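You operate a simulated robot arm through the tools that you are given. There is no shell and no other tool.

The job below is to be done with a simulated robot arm. You get a single attempt, and the scene is never put back.

TASK
Dust the marked patch on the flap, wax it and close the tin.
Fine: duster first, then the wax pad; both go back where they lay. A coat counts when it lies all over at full strength: go over it till it gets no stronger. What is to be rubbed or washed off counts as gone when no trace of it is left.

Only the result counts: the job must be done as asked and must still hold three seconds after the hand-in. Knocking over, shifting, dropping, spilling or breaking anything else fails it.

THE ROBOT
A 7-joint arm with a two-finger parallel gripper, fixed in place. Base frame: the origin is on the floor under the middle of its stand, x ahead of it, y to its left, z up. Readings come in cm, degrees, newtons and seconds.
With the tool pointing down near the work surface it reaches from about 20 to 68 cm from the base axis. Its first joint turns from -66.0 to 66.0 degrees. Payload 2.4 kg.
Tool frame: the origin (TCP) lies between the finger pads and is the grasp point; the fingertips stand 3 cm ahead of it; z points along the fingers, y is the line along which they close. The gripper opens to 9.4 cm. The fingers are 2.8 cm wide and 1 cm thick; the gripper's body (5 by 9.6 cm) begins 5.5 cm behind the TCP.
Orientation is told as [roll, pitch, yaw] about the base's x, y, z axes, in that order, counted from this pose: with the fingers straight down and closing along the base's y, the tool's x points along the base's -x, its y along +y and its z along -z.

THE INTERFACE
- The arm moves only by the tool send_rows. Its argument "steps" is a list of rows, each an object (a shift or turn left out is 0, a gripper value left out holds the last) with "translation": the shift along the base's x, y, z in cm, a list of three; "rot": the turn, a rotation vector about the base's x, y, z in degrees, a list of three; "jaw": the finger opening in cm, from 0 to 9.4. In form: [{"translation": [dx, dy, dz], "rot": [rx, ry, rz], "jaw": jaw}, ...]. A call has 1 to 20 rows; each row is the pose to reach, as a shift and turn from the pose commanded when the call began. A row lasts 0.2 s, in which the tool goes at most 5 cm and 8.6 degrees; a call with a longer step from one row to the next is refused whole, and so is a gripper value outside its range. Where a pose cannot be reached the arm comes as near as it can. A force on the tool above 40 N (or 10 N above the force at the start of the call, whichever is more), or a blocked arm, ends the call early, and 0.2 s more pass. The fingers move at their own pace (about 15.3 cm/s each) and stop on an object; they squeeze with about 33 N. The grip force told is the motor's: it shows also when the fingers shut on nothing. Time passes only in rows, and 0.2 s behind the last, so rows that repeat a pose let the fingers close. It gives the time, the measured TCP pose, the force on the tool (base axes), the opening and the grip force at its end, in the units of the frame above (readings bear some noise), with the torque about the TCP (base axes, N m) and any sound that the robot's microphone picked up, and new pictures: "views" is both (left out), scene, wrist or none.
- Cameras (640 x 400 px; columns grow to the right, rows downward): "scene" is fixed at [3.82, 48.61, 142.67]; the picture's right is [-0.69, -0.72, 0.00], its down [-0.53, 0.50, -0.69] and it looks along [0.50, -0.47, -0.73] (base axes); focal length 308 px, centre (320, 200). "wrist" rides on the gripper at [7.6, 1.4, -10.2] in the tool frame; the picture's right is [-0.18, 0.98, 0.00], its down [-0.75, -0.14, -0.64] and it looks along [-0.63, -0.12, 0.77] (tool axes); focal length 243 px, centre (320, 200). There is no depth. A picture from a camera that has moved, and an enlarged one, comes with that camera's place and axes in the base frame and with its lens.
- close_up(camera, box): a new picture of the part [left, top, right, bottom] of that camera's present view, enlarged. No time passes.
- finish_job(): hands the job in; it is judged then, once.

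Nothing tells you positions but the pictures and the camera data. Unless the task says otherwise, let go and move clear before handing in.

The tools are called after "Request:" as a command line: name --argument value ..., lists and objects as JSON in quotes. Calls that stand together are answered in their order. send_rows: Moves the arm, as the interface text tells. Its arguments: {"type":"object","properties":{"steps":{"type":"array"},"views":{"type":"string","enum":["both","scene","wrist","none"]}},"required":["steps"]} The other tools are called the same way: close_up (camera, box) takes an enlarged picture of a part of a camera's view; finish_job () hands the job in.

At the start:

```text
time: 0.0
position: [33.4, -14.24, 106.34]
tcp_rot: [0.0, 0.0, 0.0]
force: [0.4, -0.4, -0.1]
wrist_torque: [-0.01, 0.02, 0.02]
width: 9.41
grasp_force: 0.0
```

scene: 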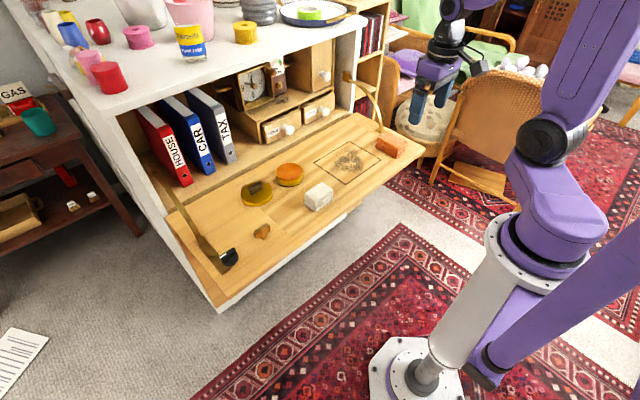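
wrist: 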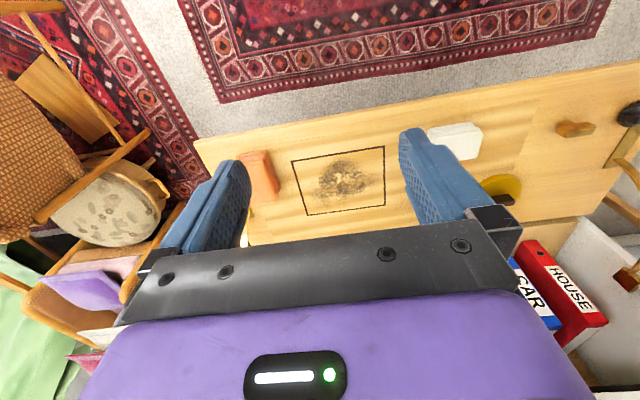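

I see a fold-down flap of a cabinet with a marked square patch (dusty), an orange block on its right, a white block, an orange disc, a yellow tin-like disc and other bits. I will first look closer at the flap in both cameras.

Request:
close_up --camera "scene" --box '[220, 110, 440, 248]'

Request:
close_up --camera "wrist" --box '[190, 60, 640, 260]'

Request:
close_up --camera "scene" --box '[220, 150, 350, 250]'

```text
2.90 times, centred on (330, 179) of scene
camera zoom: at [3.82, 48.61, 142.67], right [-0.69, -0.72, 0.0], down [-0.53, 0.5, -0.69], along [0.5, -0.47, -0.73], focal length 894 px, centre (291, 261)
```

zoom: 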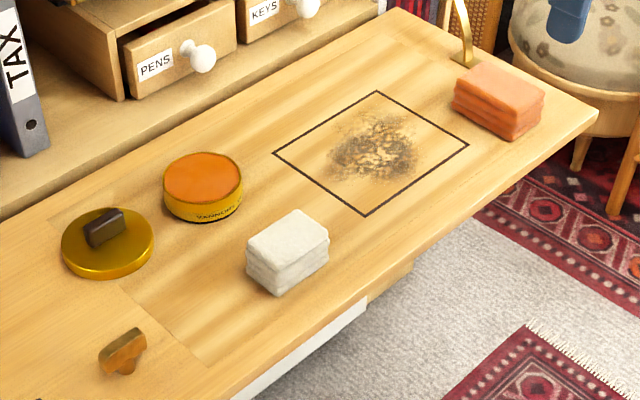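

```text
1.42 times, centred on (415, 160) of wrist
camera zoom: at [25.72, -12.77, 116.56], right [0.18, 0.98, 0.0], down [0.75, -0.14, 0.64], along [0.63, -0.12, -0.77], focal length 345 px, centre (185, 257)
```

zoom: 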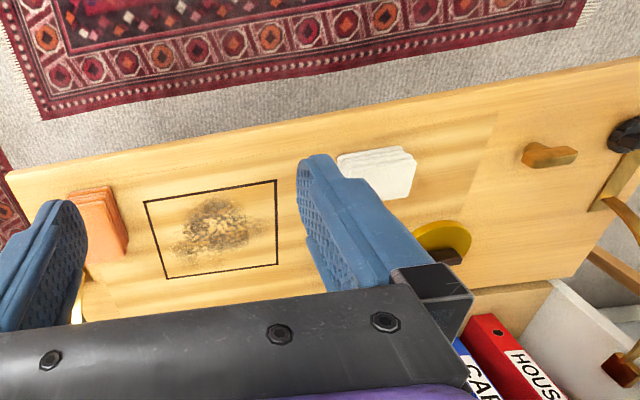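

```text
4.00 times, centred on (285, 200) of scene
camera zoom: at [3.82, 48.61, 142.67], right [-0.69, -0.72, 0.0], down [-0.53, 0.5, -0.69], along [0.5, -0.47, -0.73], focal length 1233 px, centre (460, 200)
```

zoom: 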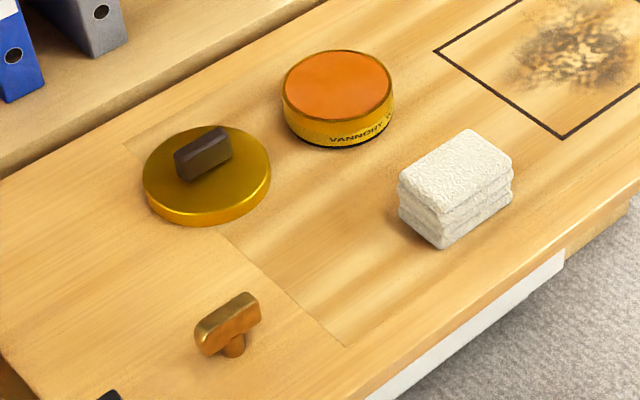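

The flap appears to be at about z = 75 cm, with the patch at roughly x 49–64, y −23 to −5. I take more close-ups to tell the duster from the wax pad and to measure the items.

Request:
close_up --camera "scene" --box '[360, 120, 424, 160]'

Request:
close_up --camera "scene" --box '[290, 174, 354, 214]'

Request:
close_up --camera "scene" --box '[232, 156, 312, 206]'

Request:
close_up --camera "scene" --box '[304, 130, 384, 190]'

Request:
close_up --camera "scene" --box '[160, 200, 290, 310]'

```text
10.00 times, centred on (392, 140) of scene
camera zoom: at [3.82, 48.61, 142.67], right [-0.69, -0.72, 0.0], down [-0.53, 0.5, -0.69], along [0.5, -0.47, -0.73], focal length 3083 px, centre (-400, 800)
```

zoom: 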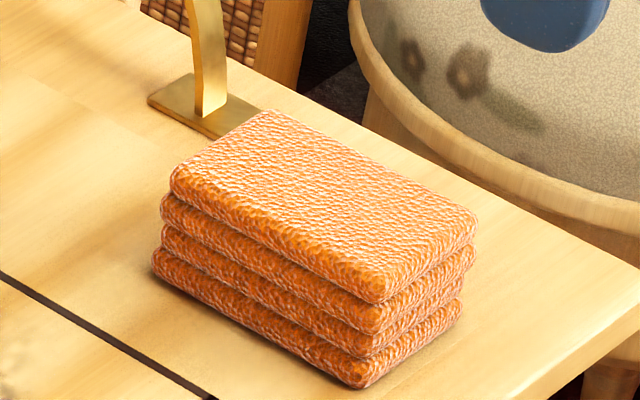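

```text
10.00 times, centred on (322, 194) of scene
camera zoom: at [3.82, 48.61, 142.67], right [-0.69, -0.72, 0.0], down [-0.53, 0.5, -0.69], along [0.5, -0.47, -0.73], focal length 3083 px, centre (300, 260)
```

zoom: 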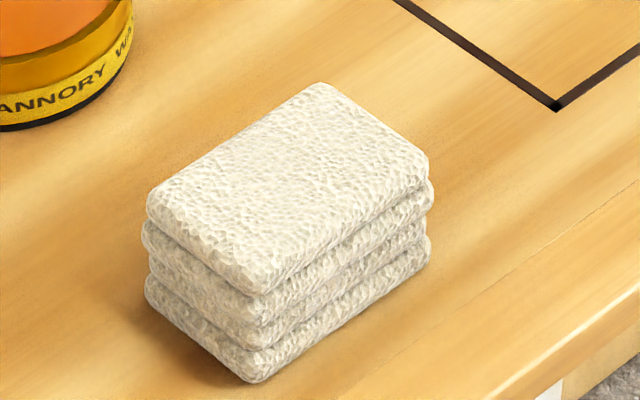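

```text
8.00 times, centred on (272, 181) of scene
camera zoom: at [3.82, 48.61, 142.67], right [-0.69, -0.72, 0.0], down [-0.53, 0.5, -0.69], along [0.5, -0.47, -0.73], focal length 2466 px, centre (704, 352)
```

zoom: 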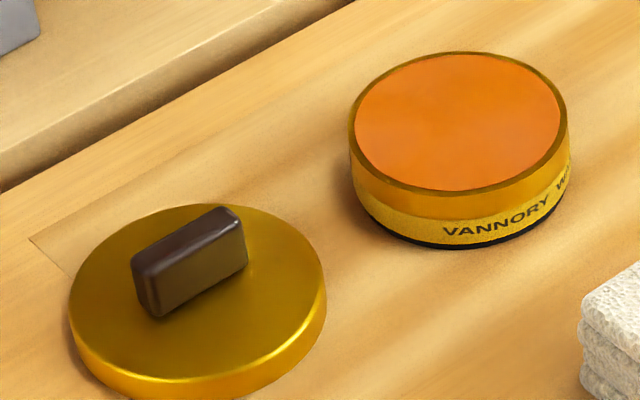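

```text
6.67 times, centred on (344, 160) of scene
camera zoom: at [3.82, 48.61, 142.67], right [-0.69, -0.72, 0.0], down [-0.53, 0.5, -0.69], along [0.5, -0.47, -0.73], focal length 2055 px, centre (160, 467)
```

zoom: 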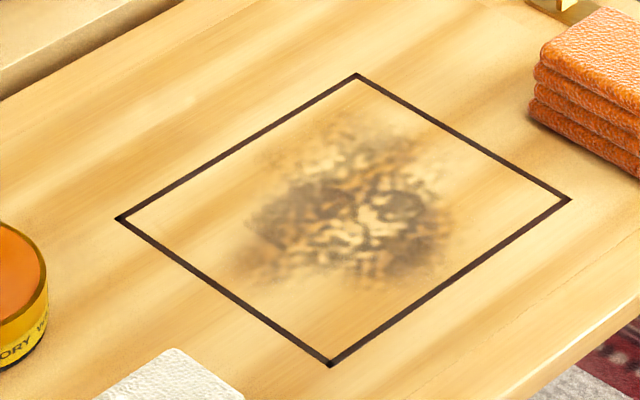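

```text
3.64 times, centred on (225, 255) of scene
camera zoom: at [3.82, 48.61, 142.67], right [-0.69, -0.72, 0.0], down [-0.53, 0.5, -0.69], along [0.5, -0.47, -0.73], focal length 1121 px, centre (666, 0)
```

zoom: 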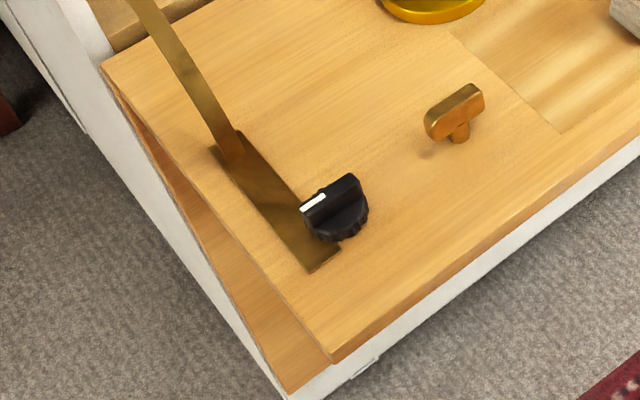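

Two folded pads lie on the flap: a white one at about (50, 6) and an orange one, tinted like the wax in the tin, at about (51, −30). The tin is at about (64, 5.5) and its lid with a dark handle at about (64.5, 17.5). I take the white one for the duster, and first go above it for a closer look.

Request:
send_rows --steps '[{"translation": [2.2, 2.6, -1.8], "jaw": 9.4}, {"translation": [4.4, 5.2, -3.6]}, {"translation": [6.6, 7.8, -5.4]}, {"translation": [8.8, 10.4, -7.2]}, {"translation": [11, 13, -9]}, {"translation": [13.2, 15.6, -10.8]}, {"translation": [15.4, 18.2, -12.6]}, {"translation": [16.5, 20.1, -14]}, {"translation": [16.5, 20.1, -14]}]' --views "both"

```text
time: 2.0
position: [49.87, 5.79, 92.23]
tcp_rot: [0.0, -0.1, 0.0]
force: [-0.8, 0.3, -0.7]
wrist_torque: [0.02, -0.02, 0.0]
width: 9.41
grasp_force: 0.0
camera wrist: at [42.26, 7.33, 102.53], right [0.18, 0.98, 0.0], down [0.75, -0.14, 0.64], along [0.63, -0.12, -0.77], focal length 243 px, centre (320, 200)
```

scene: 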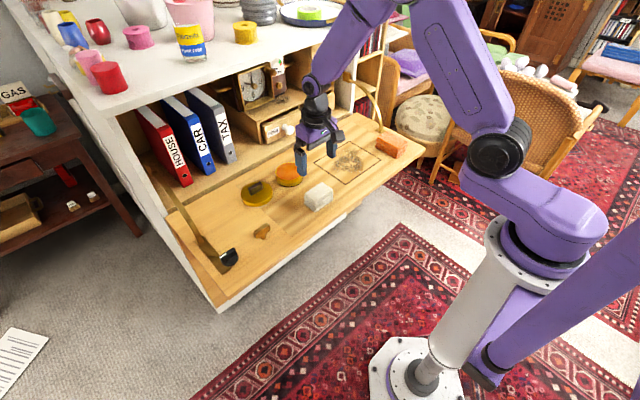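
wrist: 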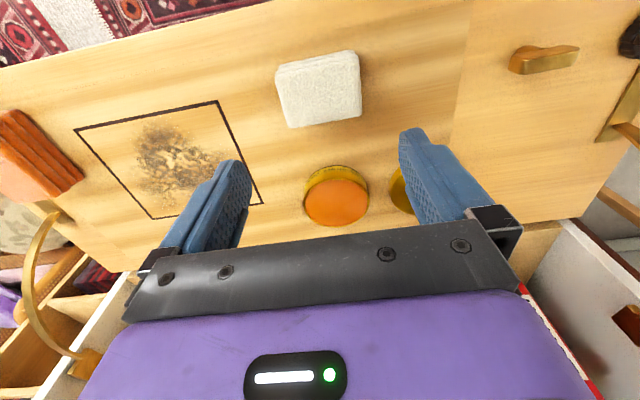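

Request:
close_up --camera "wrist" --box '[250, 30, 410, 150]'

Request:
close_up --camera "wrist" --box '[0, 90, 120, 210]'

Request:
close_up --camera "wrist" --box '[60, 90, 280, 230]'

Request:
close_up --camera "wrist" --box '[280, 150, 440, 240]'

```text
3.33 times, centred on (330, 90) of wrist
camera zoom: at [42.26, 7.33, 102.53], right [0.18, 0.98, 0.0], down [0.75, -0.14, 0.64], along [0.63, -0.12, -0.77], focal length 809 px, centre (287, 567)
```

zoom: 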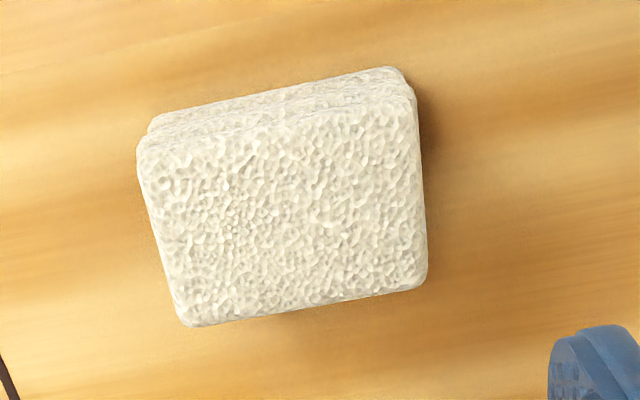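

```text
3.33 times, centred on (60, 150) of wrist
camera zoom: at [42.26, 7.33, 102.53], right [0.18, 0.98, 0.0], down [0.75, -0.14, 0.64], along [0.63, -0.12, -0.77], focal length 809 px, centre (1187, 367)
```

zoom: 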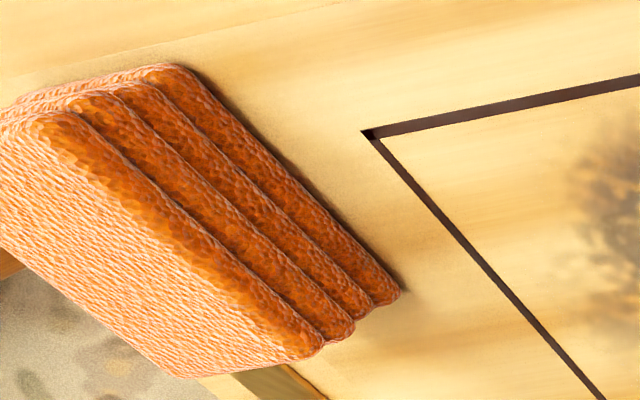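

```text
2.86 times, centred on (170, 160) of wrist
camera zoom: at [42.26, 7.33, 102.53], right [0.18, 0.98, 0.0], down [0.75, -0.14, 0.64], along [0.63, -0.12, -0.77], focal length 693 px, centre (749, 314)
```

zoom: 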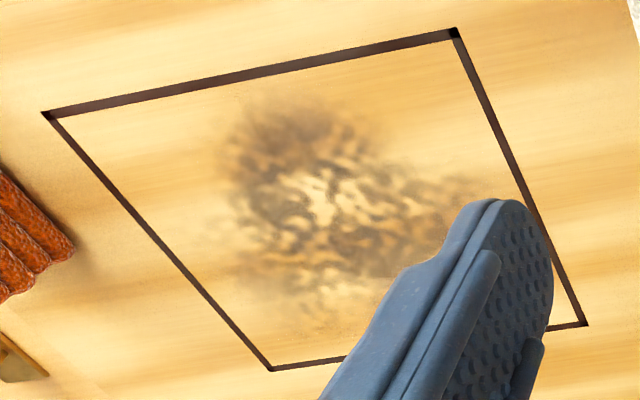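

```text
4.00 times, centred on (360, 195) of wrist
camera zoom: at [42.26, 7.33, 102.53], right [0.18, 0.98, 0.0], down [0.75, -0.14, 0.64], along [0.63, -0.12, -0.77], focal length 970 px, centre (160, 220)
```

zoom: 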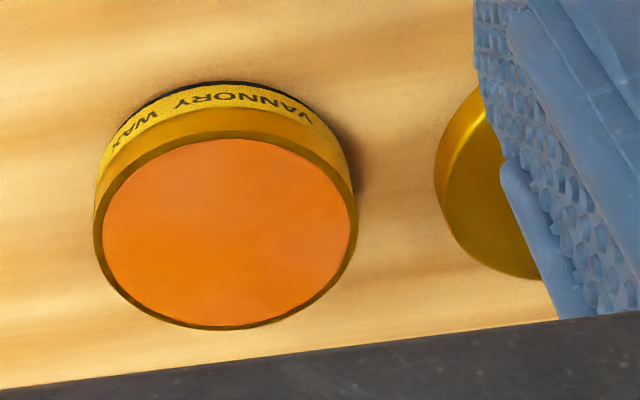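

The patch corners come out at x 48.8–63.8, y −23.4 to −5.3 with the flap at z≈75.2; the white pad is about 4.8 × 7.3 × 4.3 cm centred at about (49.2, 6.0). I go down around it with the open fingers, without closing yet.

Request:
send_rows --steps '[{"translation": [-0.4, 0.1, -4]}, {"translation": [-0.7, 0.14, -8]}, {"translation": [-0.7, 0.14, -11]}, {"translation": [-0.7, 0.14, -12.5]}, {"translation": [-0.7, 0.14, -12.5]}]' --views "both"

```text
time: 3.2
position: [49.25, 5.96, 79.73]
tcp_rot: [0.0, 0.1, 0.0]
force: [0.0, -0.5, 0.6]
wrist_torque: [0.0, 0.01, 0.03]
width: 9.39
grasp_force: 0.1
camera wrist: at [41.54, 7.49, 90.02], right [0.18, 0.98, 0.0], down [0.75, -0.14, 0.64], along [0.63, -0.12, -0.77], focal length 243 px, centre (320, 200)
```

scene: 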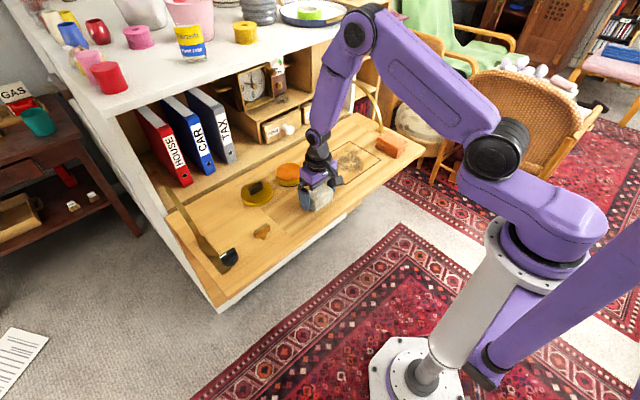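
wrist: 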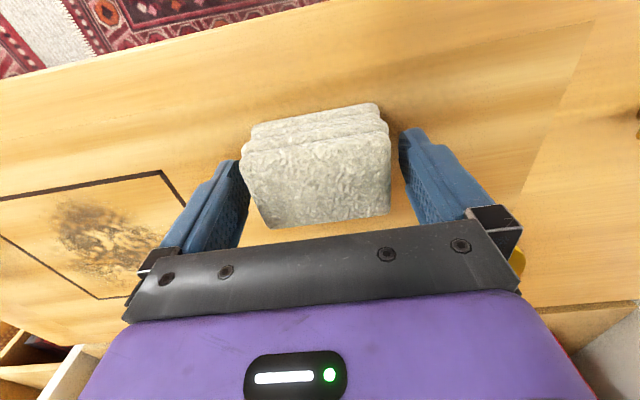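

Request:
close_up --camera "scene" --box '[280, 160, 360, 220]'

Request:
close_up --camera "wrist" --box '[180, 80, 500, 260]'

```text
6.67 times, centred on (320, 190) of scene
camera zoom: at [3.82, 48.62, 142.67], right [-0.69, -0.72, 0.0], down [-0.53, 0.5, -0.69], along [0.5, -0.47, -0.73], focal length 2055 px, centre (320, 267)
```

zoom: 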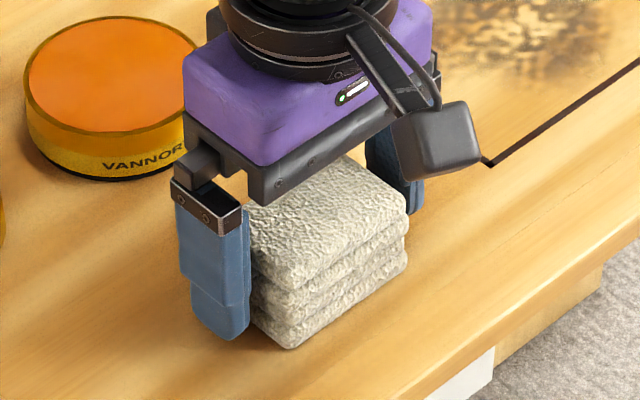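

```text
2.00 times, centred on (340, 170) of wrist
camera zoom: at [41.54, 7.49, 90.02], right [0.18, 0.98, 0.0], down [0.75, -0.14, 0.64], along [0.63, -0.12, -0.77], focal length 485 px, centre (280, 260)
```

zoom: 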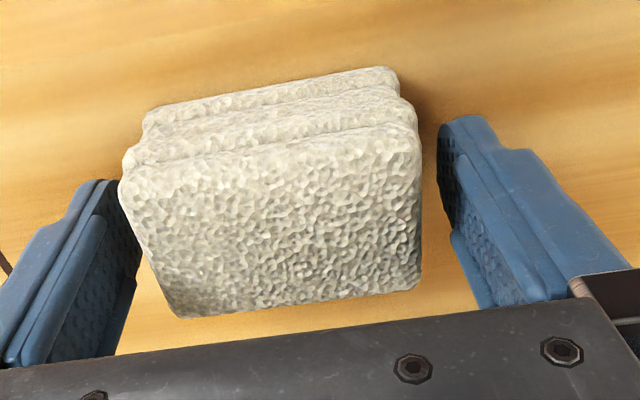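

The pad sits well centred between the fingers. I lower 0.4 cm more, close on it, and lift slightly to check the hold.

Request:
send_rows --steps '[{"translation": [0.1, 0.05, -0.4], "jaw": 9.4}, {"translation": [0.1, 0.05, -0.4], "jaw": 4}, {"translation": [0.1, 0.05, -0.4], "jaw": 4}, {"translation": [0.1, 0.05, -0.4], "jaw": 4}, {"translation": [0.1, 0.05, -0.4], "jaw": 4}]' --views "wrist"

```text
time: 4.4
position: [49.33, 5.95, 79.26]
tcp_rot: [0.0, 0.0, -0.1]
force: [-0.6, -1.1, 5.5]
wrist_torque: [-0.02, 0.09, 0.0]
width: 7.83
grasp_force: 33.0
camera wrist: at [41.62, 7.53, 89.64], right [0.18, 0.98, 0.0], down [0.75, -0.14, 0.64], along [0.63, -0.12, -0.77], focal length 243 px, centre (320, 200)
```

wrist: 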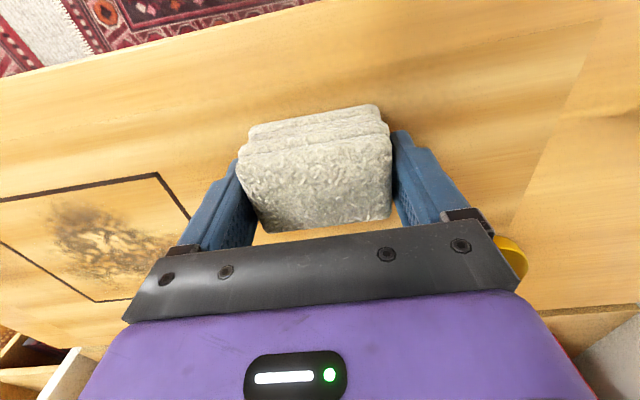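

The pad is gripped (7.8 cm opening, 33 N). I lift it 5 cm and carry it over the clean near-left corner of the patch, to try it there first.

Request:
send_rows --steps '[{"translation": [0, 0, 2.5], "jaw": 4}, {"translation": [0, 0, 5]}, {"translation": [0, -3, 5]}, {"translation": [0, -6, 5]}, {"translation": [0, -9, 5]}, {"translation": [0, -11.5, 5]}, {"translation": [0, -11.5, 5]}]' --views "both"

Request:
close_up --camera "scene" --box '[290, 120, 410, 210]'

```text
time: 6.0
position: [49.33, -5.57, 84.32]
tcp_rot: [0.0, 0.0, 0.1]
force: [1.5, 0.3, -0.9]
wrist_torque: [-0.01, 0.04, 0.0]
width: 7.88
grasp_force: 33.8
camera wrist: at [41.65, -4.01, 94.65], right [0.18, 0.98, 0.0], down [0.75, -0.14, 0.64], along [0.63, -0.12, -0.77], focal length 243 px, centre (320, 200)
```

scene: 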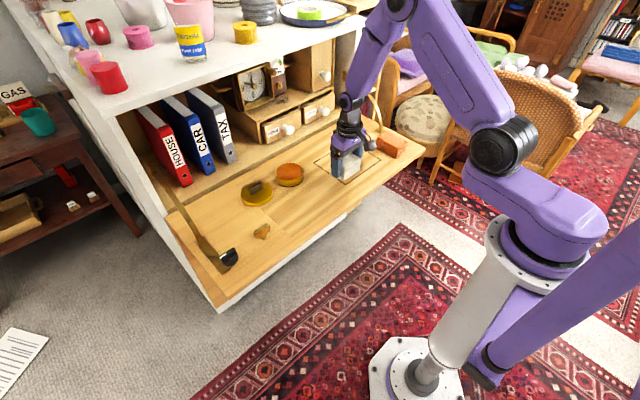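
wrist: 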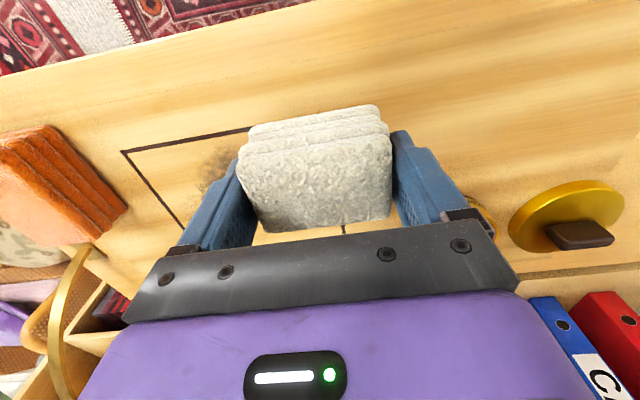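

```text
4.44 times, centred on (350, 165) of scene
camera zoom: at [3.83, 48.61, 142.67], right [-0.69, -0.72, 0.0], down [-0.53, 0.5, -0.69], along [0.5, -0.47, -0.73], focal length 1370 px, centre (187, 356)
```

zoom: 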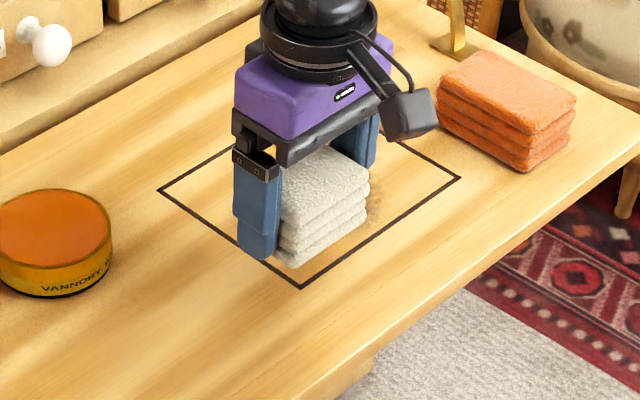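

The pad is held well and level. I lower it onto the clean corner gently, with a small stroke, and watch the force.

Request:
send_rows --steps '[{"translation": [0, 0, -2.5]}, {"translation": [0, 0, -4.2]}, {"translation": [0, 0, -4.8]}, {"translation": [0, 0, -5.0]}, {"translation": [0, 0, -5.1]}, {"translation": [0, 0, -5.2]}]' --views "none"

```text
time: 7.4
position: [49.25, -5.55, 79.34]
tcp_rot: [-0.1, -0.2, 0.0]
force: [-7.8, -0.1, 37.9]
wrist_torque: [0.02, 0.06, 0.05]
width: 7.88
grasp_force: 33.0
```

Contact force climbs quickly (38 N at 0.2 cm below contact), so only a light offset is needed. I ease up, make a short stroke at light pressure and lift to look.

Request:
send_rows --steps '[{"translation": [0, 0, 0.1]}, {"translation": [0.5, 0, 0.13]}, {"translation": [1.0, 0, 0.13]}, {"translation": [0.5, 0, 0.13]}, {"translation": [0, 0, 0.13]}]' --views "none"

Request:
send_rows --steps '[{"translation": [0, 0, 3]}, {"translation": [0, 3, 7]}, {"translation": [0, 7, 8]}, {"translation": [0, 7, 8]}]' --views "both"

Request:
close_up --camera "scene" --box '[300, 130, 390, 190]'

```text
time: 8.6
position: [49.15, -5.6, 79.29]
tcp_rot: [-0.1, 0.0, 0.0]
force: [0.3, 1.0, 1.3]
wrist_torque: [0.07, -0.01, -0.02]
width: 7.87
grasp_force: 32.5
```

```text
time: 9.6
position: [49.3, 1.51, 87.33]
tcp_rot: [-0.1, 0.0, 0.0]
force: [0.3, 0.4, -0.2]
wrist_torque: [0.02, 0.02, -0.04]
width: 7.87
grasp_force: 32.6
camera wrist: at [41.68, 3.08, 97.62], right [0.18, 0.98, 0.0], down [0.75, -0.14, 0.64], along [0.63, -0.12, -0.77], focal length 243 px, centre (320, 200)
```

scene: 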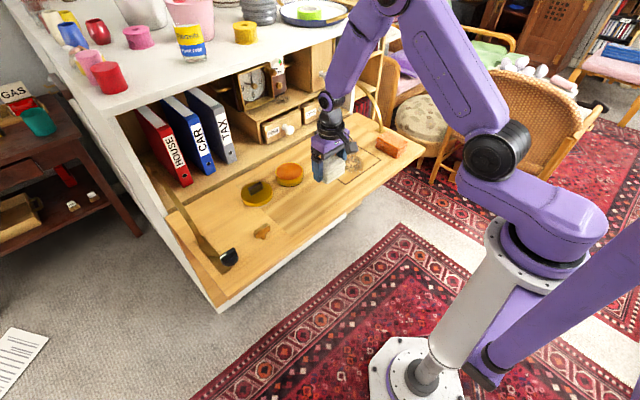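
wrist: 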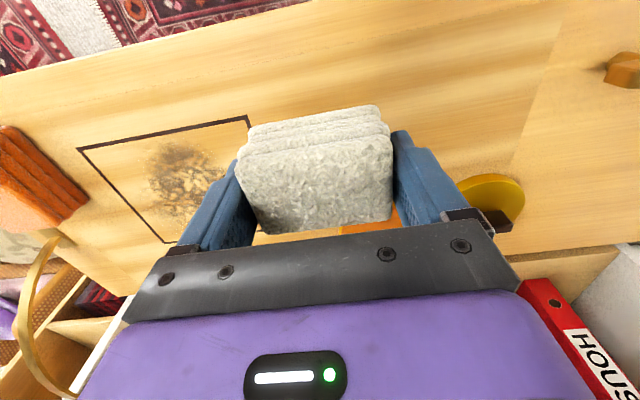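

```text
6.67 times, centred on (345, 160) of scene
camera zoom: at [3.82, 48.62, 142.67], right [-0.69, -0.72, 0.0], down [-0.53, 0.5, -0.69], along [0.5, -0.47, -0.73], focal length 2055 px, centre (153, 467)
```

zoom: 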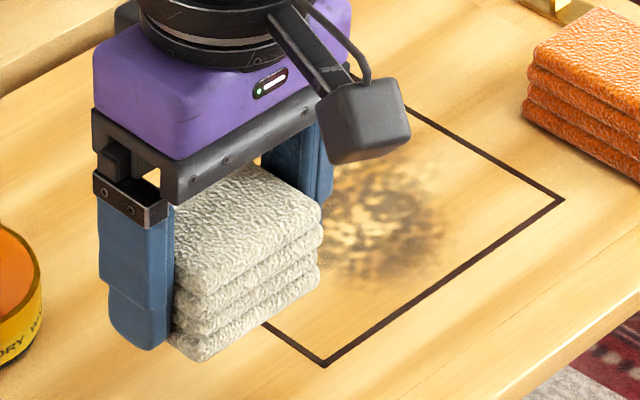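

The clean corner shows no wax from the white pad, which fits it being the duster. Next I stroke it once over the left edge of the dust to see whether the dust goes away.

Request:
send_rows --steps '[{"translation": [1.4, -3.5, -1]}, {"translation": [2.8, -7, -2]}, {"translation": [4.2, -10.5, -4]}, {"translation": [4.2, -10.5, -7]}, {"translation": [4.2, -10.5, -7.8]}, {"translation": [4.2, -10.5, -7.9]}, {"translation": [4.2, -12, -7.9]}, {"translation": [4.2, -13.5, -7.9]}, {"translation": [4.2, -15, -7.9]}, {"translation": [4.2, -13.5, -7.9]}, {"translation": [4.2, -12, -7.9]}, {"translation": [4.2, -10.5, -7.9]}]' --views "none"

Request:
send_rows --steps '[{"translation": [0, 1, 3]}, {"translation": [-2, 5, 6]}, {"translation": [-4, 10, 7]}, {"translation": [-4, 10, 7]}]' --views "both"

Request:
close_up --camera "scene" --box '[300, 130, 390, 190]'

Request:
close_up --camera "wrist" --box '[60, 90, 280, 250]'

```text
time: 12.2
position: [53.52, -8.93, 79.3]
tcp_rot: [0.1, 0.0, 0.0]
force: [0.0, -0.4, -0.3]
wrist_torque: [0.0, -0.01, 0.03]
width: 7.86
grasp_force: 33.2
```

```text
refused: row 2 steps farther than a row can; nothing moved
```

```text
6.67 times, centred on (345, 160) of scene
camera zoom: at [3.83, 48.61, 142.67], right [-0.69, -0.72, 0.0], down [-0.53, 0.5, -0.69], along [0.5, -0.47, -0.73], focal length 2055 px, centre (153, 467)
```

zoom: 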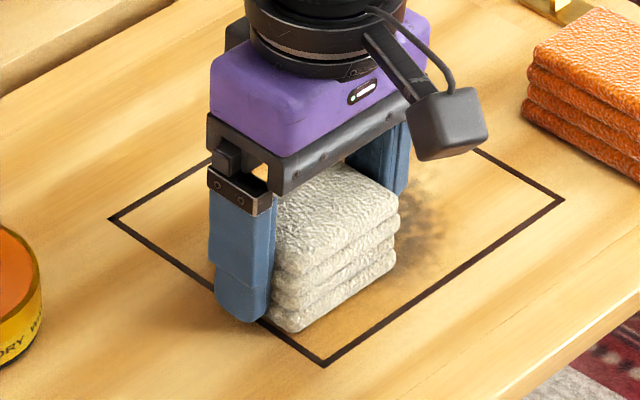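

```text
2.50 times, centred on (170, 170) of wrist
camera zoom: at [45.84, -7.45, 89.69], right [0.18, 0.98, 0.0], down [0.75, -0.14, 0.64], along [0.63, -0.12, -0.77], focal length 606 px, centre (695, 275)
```

zoom: 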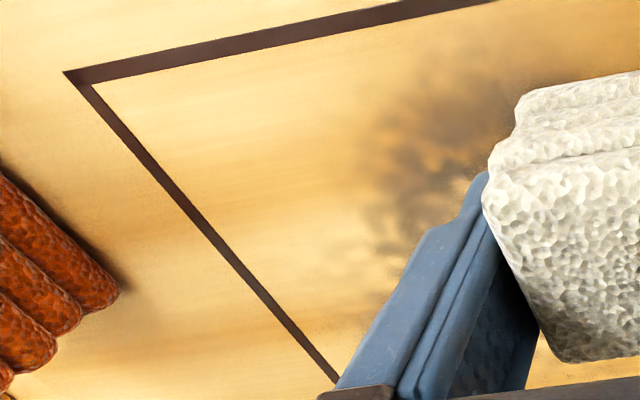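

The force at that height was about zero, so the pad hardly touched. I repeat the stroke pressing slightly lower, then move aside to look.

Request:
send_rows --steps '[{"translation": [0, 0, -0.1]}, {"translation": [0, 0, -0.15]}, {"translation": [0, -1.5, -0.15]}, {"translation": [0, -3, -0.15]}, {"translation": [0, -4.5, -0.15]}]' --views "none"

Request:
send_rows --steps '[{"translation": [0, 1.5, 0]}, {"translation": [0, 3, 0]}, {"translation": [0, 4.5, 0]}, {"translation": [0, 4.5, 3]}, {"translation": [-2, 8, 5]}, {"translation": [-3, 12, 6]}, {"translation": [-3, 15, 7]}, {"translation": [-3, 15, 7]}]' --views "both"

Request:
close_up --camera "scene" --box '[300, 130, 390, 190]'

Request:
close_up --camera "wrist" --box '[60, 90, 280, 250]'

```text
time: 13.4
position: [53.57, -13.53, 79.28]
tcp_rot: [0.0, 0.0, 0.0]
force: [0.0, 0.1, 0.3]
wrist_torque: [0.01, 0.0, 0.0]
width: 7.85
grasp_force: 32.7
```

```text
time: 15.2
position: [50.35, 1.6, 86.18]
tcp_rot: [0.0, 0.0, 0.0]
force: [-0.3, -0.1, 0.2]
wrist_torque: [0.0, -0.01, -0.01]
width: 7.91
grasp_force: 32.6
camera wrist: at [42.8, 3.1, 96.39], right [0.18, 0.98, 0.0], down [0.75, -0.14, 0.64], along [0.63, -0.12, -0.77], focal length 243 px, centre (320, 200)
```

scene: 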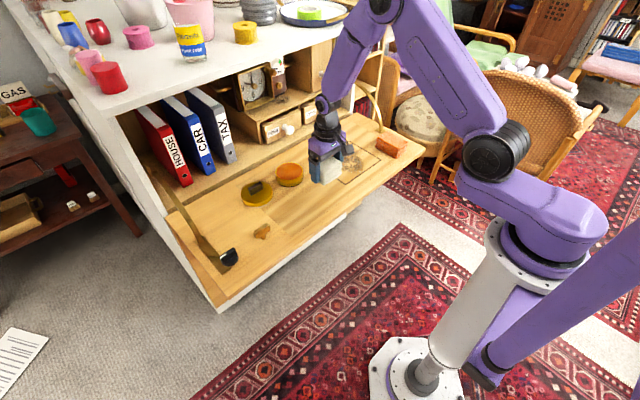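
wrist: 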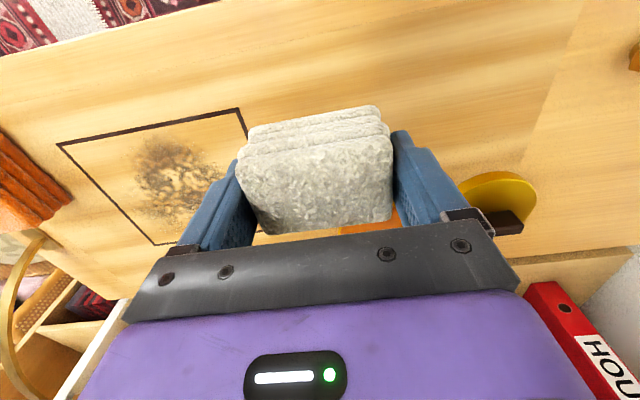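

```text
6.67 times, centred on (345, 160) of scene
camera zoom: at [3.82, 48.62, 142.67], right [-0.69, -0.72, 0.0], down [-0.53, 0.5, -0.69], along [0.5, -0.47, -0.73], focal length 2055 px, centre (153, 467)
```

zoom: 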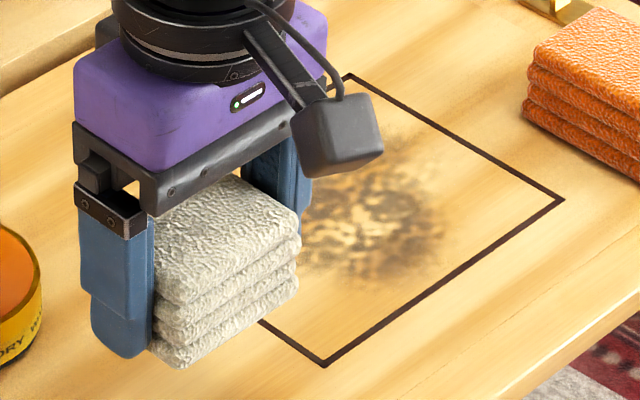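

```text
2.50 times, centred on (170, 170) of wrist
camera zoom: at [42.8, 3.1, 96.39], right [0.18, 0.98, 0.0], down [0.75, -0.14, 0.64], along [0.63, -0.12, -0.77], focal length 606 px, centre (695, 275)
```

zoom: 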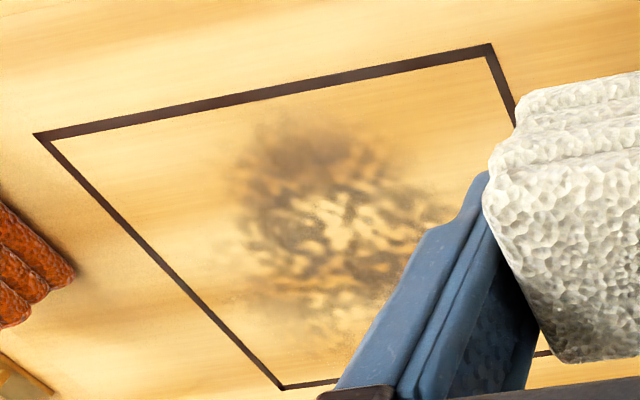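

The force stayed near zero, so the pad likely slid up a bit in the grip during the first hard press, and the dust is untouched. I go back and come down in small steps until it truly presses.

Request:
send_rows --steps '[{"translation": [1, -3.5, -1]}, {"translation": [2, -7, -2]}, {"translation": [3, -10.5, -4]}, {"translation": [3, -10.5, -6.5]}, {"translation": [3, -10.5, -7.0]}, {"translation": [3, -10.5, -7.05]}, {"translation": [3, -10.5, -7.1]}]' --views "none"

Request:
send_rows --steps '[{"translation": [0, 0, -0.04]}]' --views "none"

Request:
send_rows --steps '[{"translation": [0, 0, -0.04]}]' --views "none"

Request:
send_rows --steps '[{"translation": [0, 0, -0.04]}]' --views "none"

```text
time: 16.8
position: [53.47, -9.04, 79.18]
tcp_rot: [0.0, 0.0, 0.1]
force: [-4.7, 0.7, 15.0]
wrist_torque: [0.13, 0.11, 0.02]
width: 7.88
grasp_force: 33.4
```

```text
time: 17.2
position: [53.52, -9.04, 79.16]
tcp_rot: [0.0, -0.1, 0.0]
force: [-4.0, 1.1, 20.5]
wrist_torque: [0.1, 0.12, 0.03]
width: 7.85
grasp_force: 32.9
```

```text
time: 17.6
position: [53.49, -9.02, 79.15]
tcp_rot: [-0.1, -0.2, 0.1]
force: [-4.8, 0.2, 30.0]
wrist_torque: [0.1, 0.18, -0.05]
width: 7.86
grasp_force: 33.3
```

```text
time: 18.0
position: [53.53, -8.95, 79.13]
tcp_rot: [0.0, -0.2, 0.0]
force: [-5.9, 1.0, 36.2]
wrist_torque: [0.02, 0.19, -0.07]
width: 7.87
grasp_force: 32.8
```

Contact begins near 79.17 and 79.07 gives a good 15–18 N. I now make a stroke at that height and check the force.

Request:
send_rows --steps '[{"translation": [0, 0, 0.08]}, {"translation": [0, -1.5, 0.08]}, {"translation": [0, -3, 0.08]}, {"translation": [0, -4.5, 0.08]}]' --views "none"

Request:
send_rows --steps '[{"translation": [0, -1.5, 0]}, {"translation": [0, -3, 0]}, {"translation": [0, -4.5, 0]}, {"translation": [0, -6, 0]}]' --views "both"

Request:
close_up --camera "scene" --box '[300, 130, 390, 190]'

```text
time: 19.0
position: [53.54, -13.51, 79.1]
tcp_rot: [-0.1, -0.1, 0.0]
force: [0.2, 11.7, 27.7]
wrist_torque: [0.25, -0.14, -0.04]
width: 7.86
grasp_force: 32.8
```

```text
time: 20.0
position: [53.39, -19.62, 79.13]
tcp_rot: [0.0, 0.0, 0.0]
force: [-0.3, 8.0, 16.5]
wrist_torque: [0.0, -0.27, -0.01]
width: 7.87
grasp_force: 32.9
camera wrist: at [45.74, -18.11, 89.42], right [0.19, 0.98, 0.0], down [0.75, -0.14, 0.64], along [0.63, -0.12, -0.77], focal length 243 px, centre (320, 200)
```

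scene: 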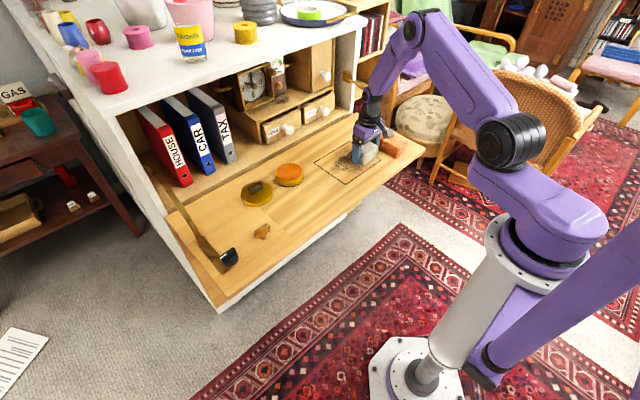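
wrist: 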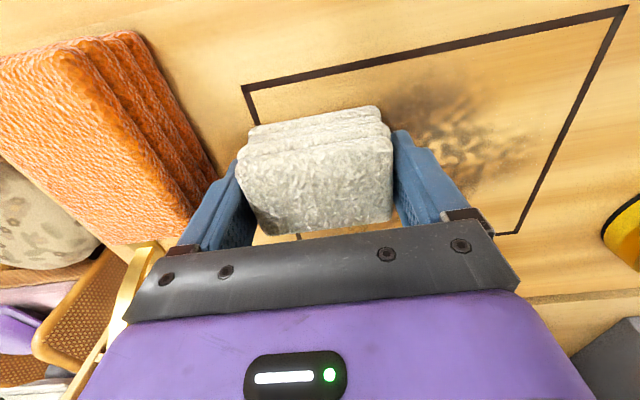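

```text
6.67 times, centred on (345, 160) of scene
camera zoom: at [3.79, 48.64, 142.67], right [-0.69, -0.72, 0.0], down [-0.53, 0.5, -0.69], along [0.5, -0.47, -0.73], focal length 2055 px, centre (153, 467)
```

zoom: 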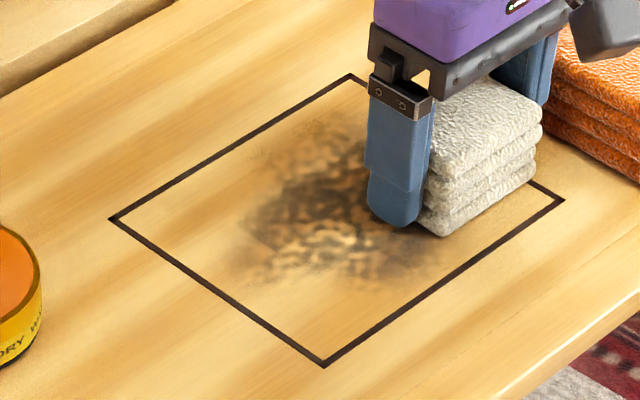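

I lift clear and look closely at the stroked lane to compare with the dust as it was.

Request:
send_rows --steps '[{"translation": [0, 0, 3]}, {"translation": [-3, 0, 6]}, {"translation": [-7, 0, 8]}, {"translation": [-11, 0, 9]}, {"translation": [-11, 0, 9]}]' --views "wrist"

Request:
close_up --camera "scene" --box '[304, 130, 384, 190]'

Request:
close_up --camera "scene" --box '[325, 140, 373, 175]'

```text
time: 21.2
position: [42.35, -19.54, 88.07]
tcp_rot: [0.1, 0.0, -0.1]
force: [0.4, -0.3, -0.7]
wrist_torque: [-0.02, -0.01, 0.0]
width: 7.85
grasp_force: 33.5
camera wrist: at [34.65, -18.07, 98.38], right [0.18, 0.98, 0.0], down [0.75, -0.14, 0.64], along [0.63, -0.12, -0.77], focal length 243 px, centre (320, 200)
```

wrist: 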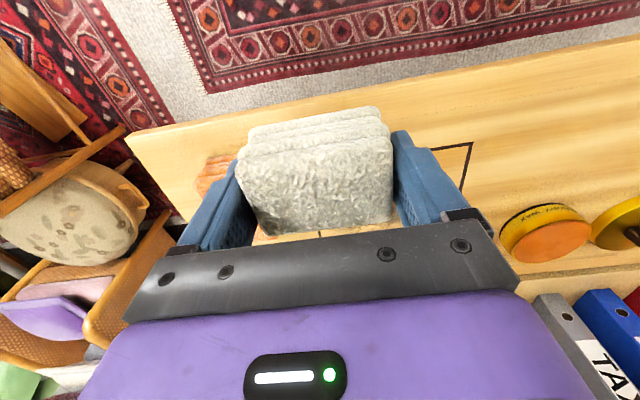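

```text
6.67 times, centred on (344, 160) of scene
camera zoom: at [3.82, 48.61, 142.67], right [-0.69, -0.72, 0.0], down [-0.53, 0.5, -0.69], along [0.5, -0.47, -0.73], focal length 2055 px, centre (160, 467)
```

zoom: 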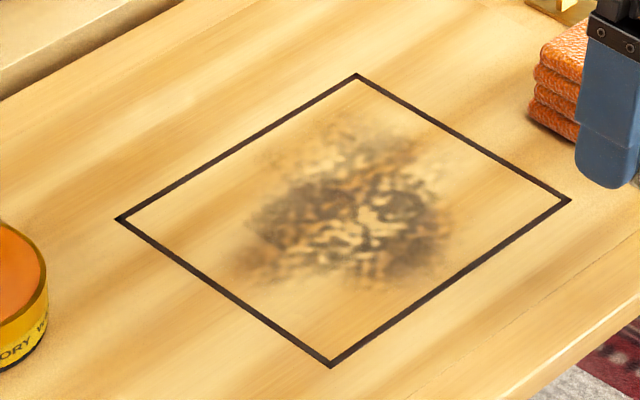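

```text
11.43 times, centred on (349, 158) of scene
camera zoom: at [3.82, 48.61, 142.67], right [-0.69, -0.72, 0.0], down [-0.53, 0.5, -0.69], along [0.5, -0.47, -0.73], focal length 3524 px, centre (-11, 686)
```

zoom: 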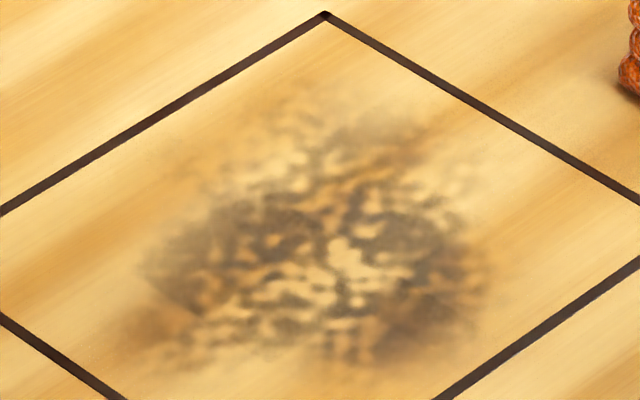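

No clear change is visible after one pass, so I repeat several firm back-and-forth strokes in the same lane to see whether the dust weakens.

Request:
send_rows --steps '[{"translation": [4, 0, -1]}, {"translation": [8, 0, -3]}, {"translation": [11, 0, -5.5]}, {"translation": [11, 0, -8.6]}, {"translation": [11, 0, -9.0]}, {"translation": [11, 2, -9.0]}, {"translation": [11, 4, -9.0]}, {"translation": [11, 6, -9.0]}, {"translation": [11, 8, -9.0]}, {"translation": [11, 10, -9.0]}, {"translation": [11, 8, -9.0]}, {"translation": [11, 6, -9.0]}, {"translation": [11, 4, -9.0]}, {"translation": [11, 2, -9.0]}, {"translation": [11, 0, -9.0]}]' --views "none"

Request:
send_rows --steps '[{"translation": [0, 2, 0]}, {"translation": [0, 4, 0]}, {"translation": [0, 6, 0]}, {"translation": [0, 8, 0]}, {"translation": [0, 10, 0]}, {"translation": [0, 8, 0]}, {"translation": [0, 6, 0]}, {"translation": [0, 4, 0]}, {"translation": [0, 2, 0]}, {"translation": [0, 0, 0]}]' --views "none"

Request:
send_rows --steps '[{"translation": [0, 0, 3]}, {"translation": [-3, 0, 6]}, {"translation": [-7, 0, 8]}, {"translation": [-11, 0, 9]}, {"translation": [-11, 0, 9]}]' --views "none"

Request:
close_up --camera "scene" --box '[304, 130, 384, 190]'

Request:
close_up --camera "scene" --box '[325, 140, 373, 175]'

```text
time: 24.4
position: [53.37, -19.57, 79.08]
tcp_rot: [0.0, 0.0, -0.1]
force: [0.2, 0.6, 2.3]
wrist_torque: [-0.08, -0.03, 0.01]
width: 7.86
grasp_force: 33.0
```

```text
time: 26.6
position: [53.55, -19.54, 79.11]
tcp_rot: [0.0, -0.1, -0.1]
force: [0.3, 6.5, 13.9]
wrist_torque: [0.08, 0.02, -0.13]
width: 7.88
grasp_force: 33.1
```

```text
time: 27.8
position: [42.23, -19.44, 88.19]
tcp_rot: [0.0, 0.0, -0.1]
force: [-0.3, -0.1, -0.7]
wrist_torque: [-0.01, 0.01, 0.01]
width: 7.85
grasp_force: 33.1
```

```text
6.67 times, centred on (344, 160) of scene
camera zoom: at [3.82, 48.61, 142.67], right [-0.69, -0.72, 0.0], down [-0.53, 0.5, -0.69], along [0.5, -0.47, -0.73], focal length 2055 px, centre (160, 467)
```

zoom: 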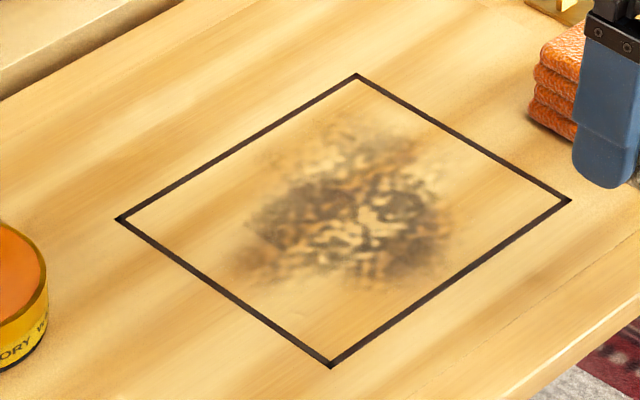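

```text
11.43 times, centred on (349, 158) of scene
camera zoom: at [3.82, 48.61, 142.67], right [-0.69, -0.72, 0.0], down [-0.53, 0.5, -0.69], along [0.5, -0.47, -0.73], focal length 3524 px, centre (-11, 686)
```

zoom: 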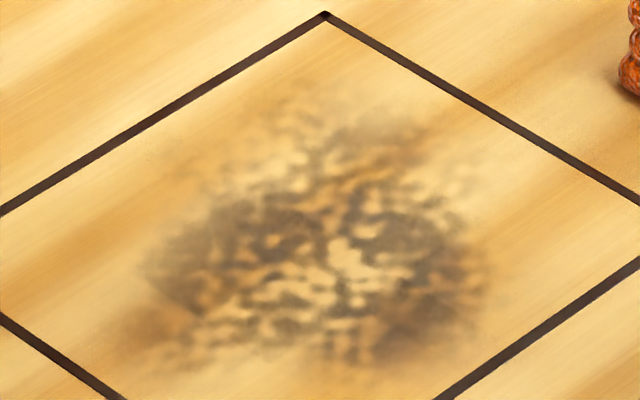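

Even several firm strokes leave the dust unchanged, so the white pad does not take dust; it may rather be the (still clean) wax pad. I put it back where it lay and look at the patch unobstructed.

Request:
send_rows --steps '[{"translation": [1.2, 4.5, 0]}, {"translation": [2.4, 9, 0]}, {"translation": [3.6, 13.5, 0]}, {"translation": [4.8, 18, 0]}, {"translation": [6, 22.5, 0]}, {"translation": [6.8, 25.5, 0]}, {"translation": [6.8, 25.5, -3]}, {"translation": [6.8, 25.5, -6]}, {"translation": [6.8, 25.5, -8]}, {"translation": [6.8, 25.5, -8.6]}, {"translation": [6.8, 25.5, -8.85]}, {"translation": [6.8, 25.5, -8.88]}]' --views "both"

Request:
close_up --camera "scene" --box '[290, 174, 354, 214]'

Request:
close_up --camera "scene" --box '[304, 130, 384, 190]'

```text
time: 30.4
position: [49.26, 5.92, 79.22]
tcp_rot: [0.0, 0.0, 0.0]
force: [-0.3, -1.2, -0.1]
wrist_torque: [-0.01, -0.01, 0.02]
width: 7.86
grasp_force: 32.3
camera wrist: at [41.65, 7.53, 89.5], right [0.18, 0.98, 0.0], down [0.75, -0.14, 0.64], along [0.63, -0.12, -0.77], focal length 243 px, centre (320, 200)
```

scene: 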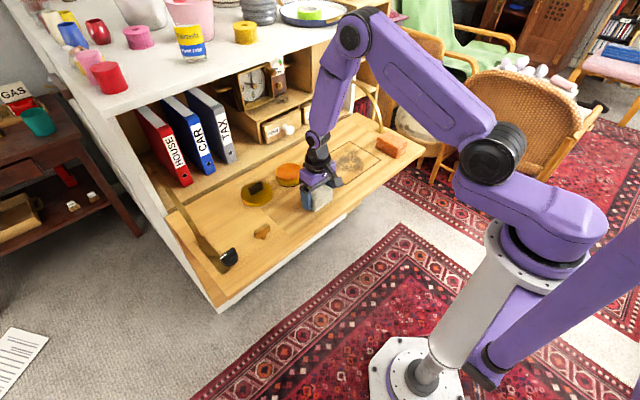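
wrist: 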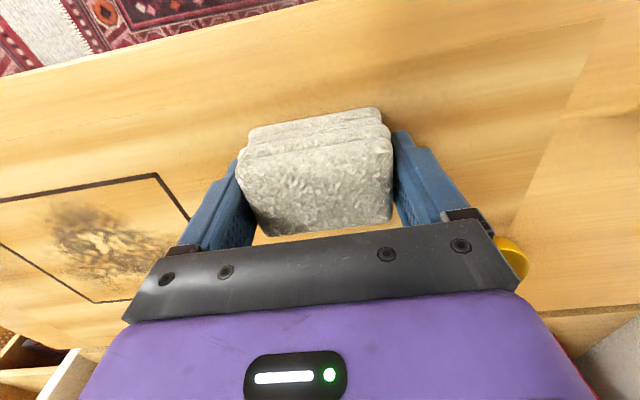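

```text
10.00 times, centred on (322, 194) of scene
camera zoom: at [3.82, 48.62, 142.67], right [-0.69, -0.72, 0.0], down [-0.53, 0.5, -0.69], along [0.5, -0.47, -0.73], focal length 3083 px, centre (300, 260)
```

zoom: 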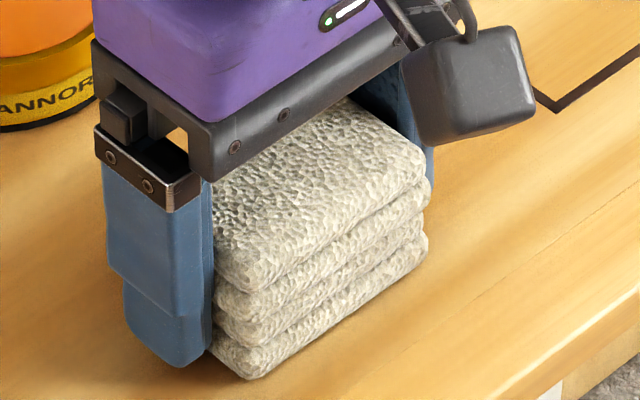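

```text
6.67 times, centred on (344, 160) of scene
camera zoom: at [3.82, 48.62, 142.67], right [-0.69, -0.72, 0.0], down [-0.53, 0.5, -0.69], along [0.5, -0.47, -0.73], focal length 2055 px, centre (160, 467)
```

zoom: 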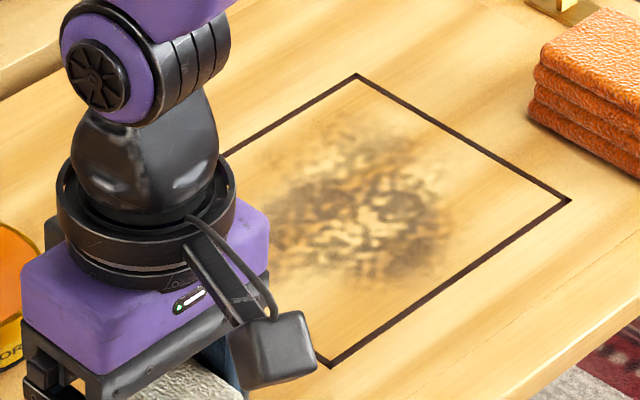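

The white pad's corners match their original place in the picture. I open the fingers, rise and look at the patch and pad from above.

Request:
send_rows --steps '[{"translation": [0, 0, -0.04], "jaw": 4}, {"translation": [0, 0, -0.04], "jaw": 9.4}, {"translation": [0, 0, -0.04], "jaw": 9.4}, {"translation": [0, 0, 2], "jaw": 9.4}, {"translation": [0, 0, 6], "jaw": 9.4}, {"translation": [-2, -4, 8]}, {"translation": [-5, -8, 9]}, {"translation": [-8, -11, 10]}, {"translation": [-11, -14, 11]}, {"translation": [-14, -17, 12]}, {"translation": [-14, -20, 12]}, {"translation": [-14, -20, 12]}]' --views "both"

Request:
close_up --camera "scene" --box '[304, 130, 384, 190]'

Request:
close_up --camera "scene" --box '[290, 174, 354, 214]'

```text
refused: row 7 steps farther than a row can; nothing moved
```

```text
6.67 times, centred on (344, 160) of scene
camera zoom: at [3.82, 48.62, 142.67], right [-0.69, -0.72, 0.0], down [-0.53, 0.5, -0.69], along [0.5, -0.47, -0.73], focal length 2055 px, centre (160, 467)
```

zoom: 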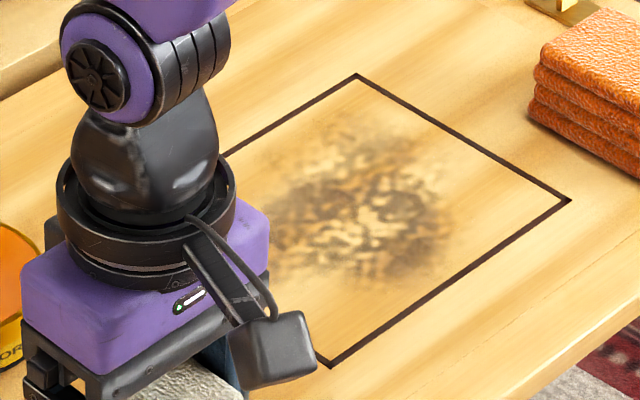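

```text
10.00 times, centred on (322, 194) of scene
camera zoom: at [3.82, 48.62, 142.67], right [-0.69, -0.72, 0.0], down [-0.53, 0.5, -0.69], along [0.5, -0.47, -0.73], focal length 3083 px, centre (300, 260)
```

zoom: 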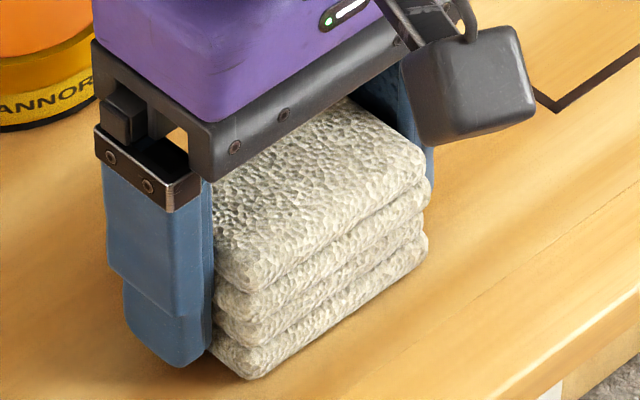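

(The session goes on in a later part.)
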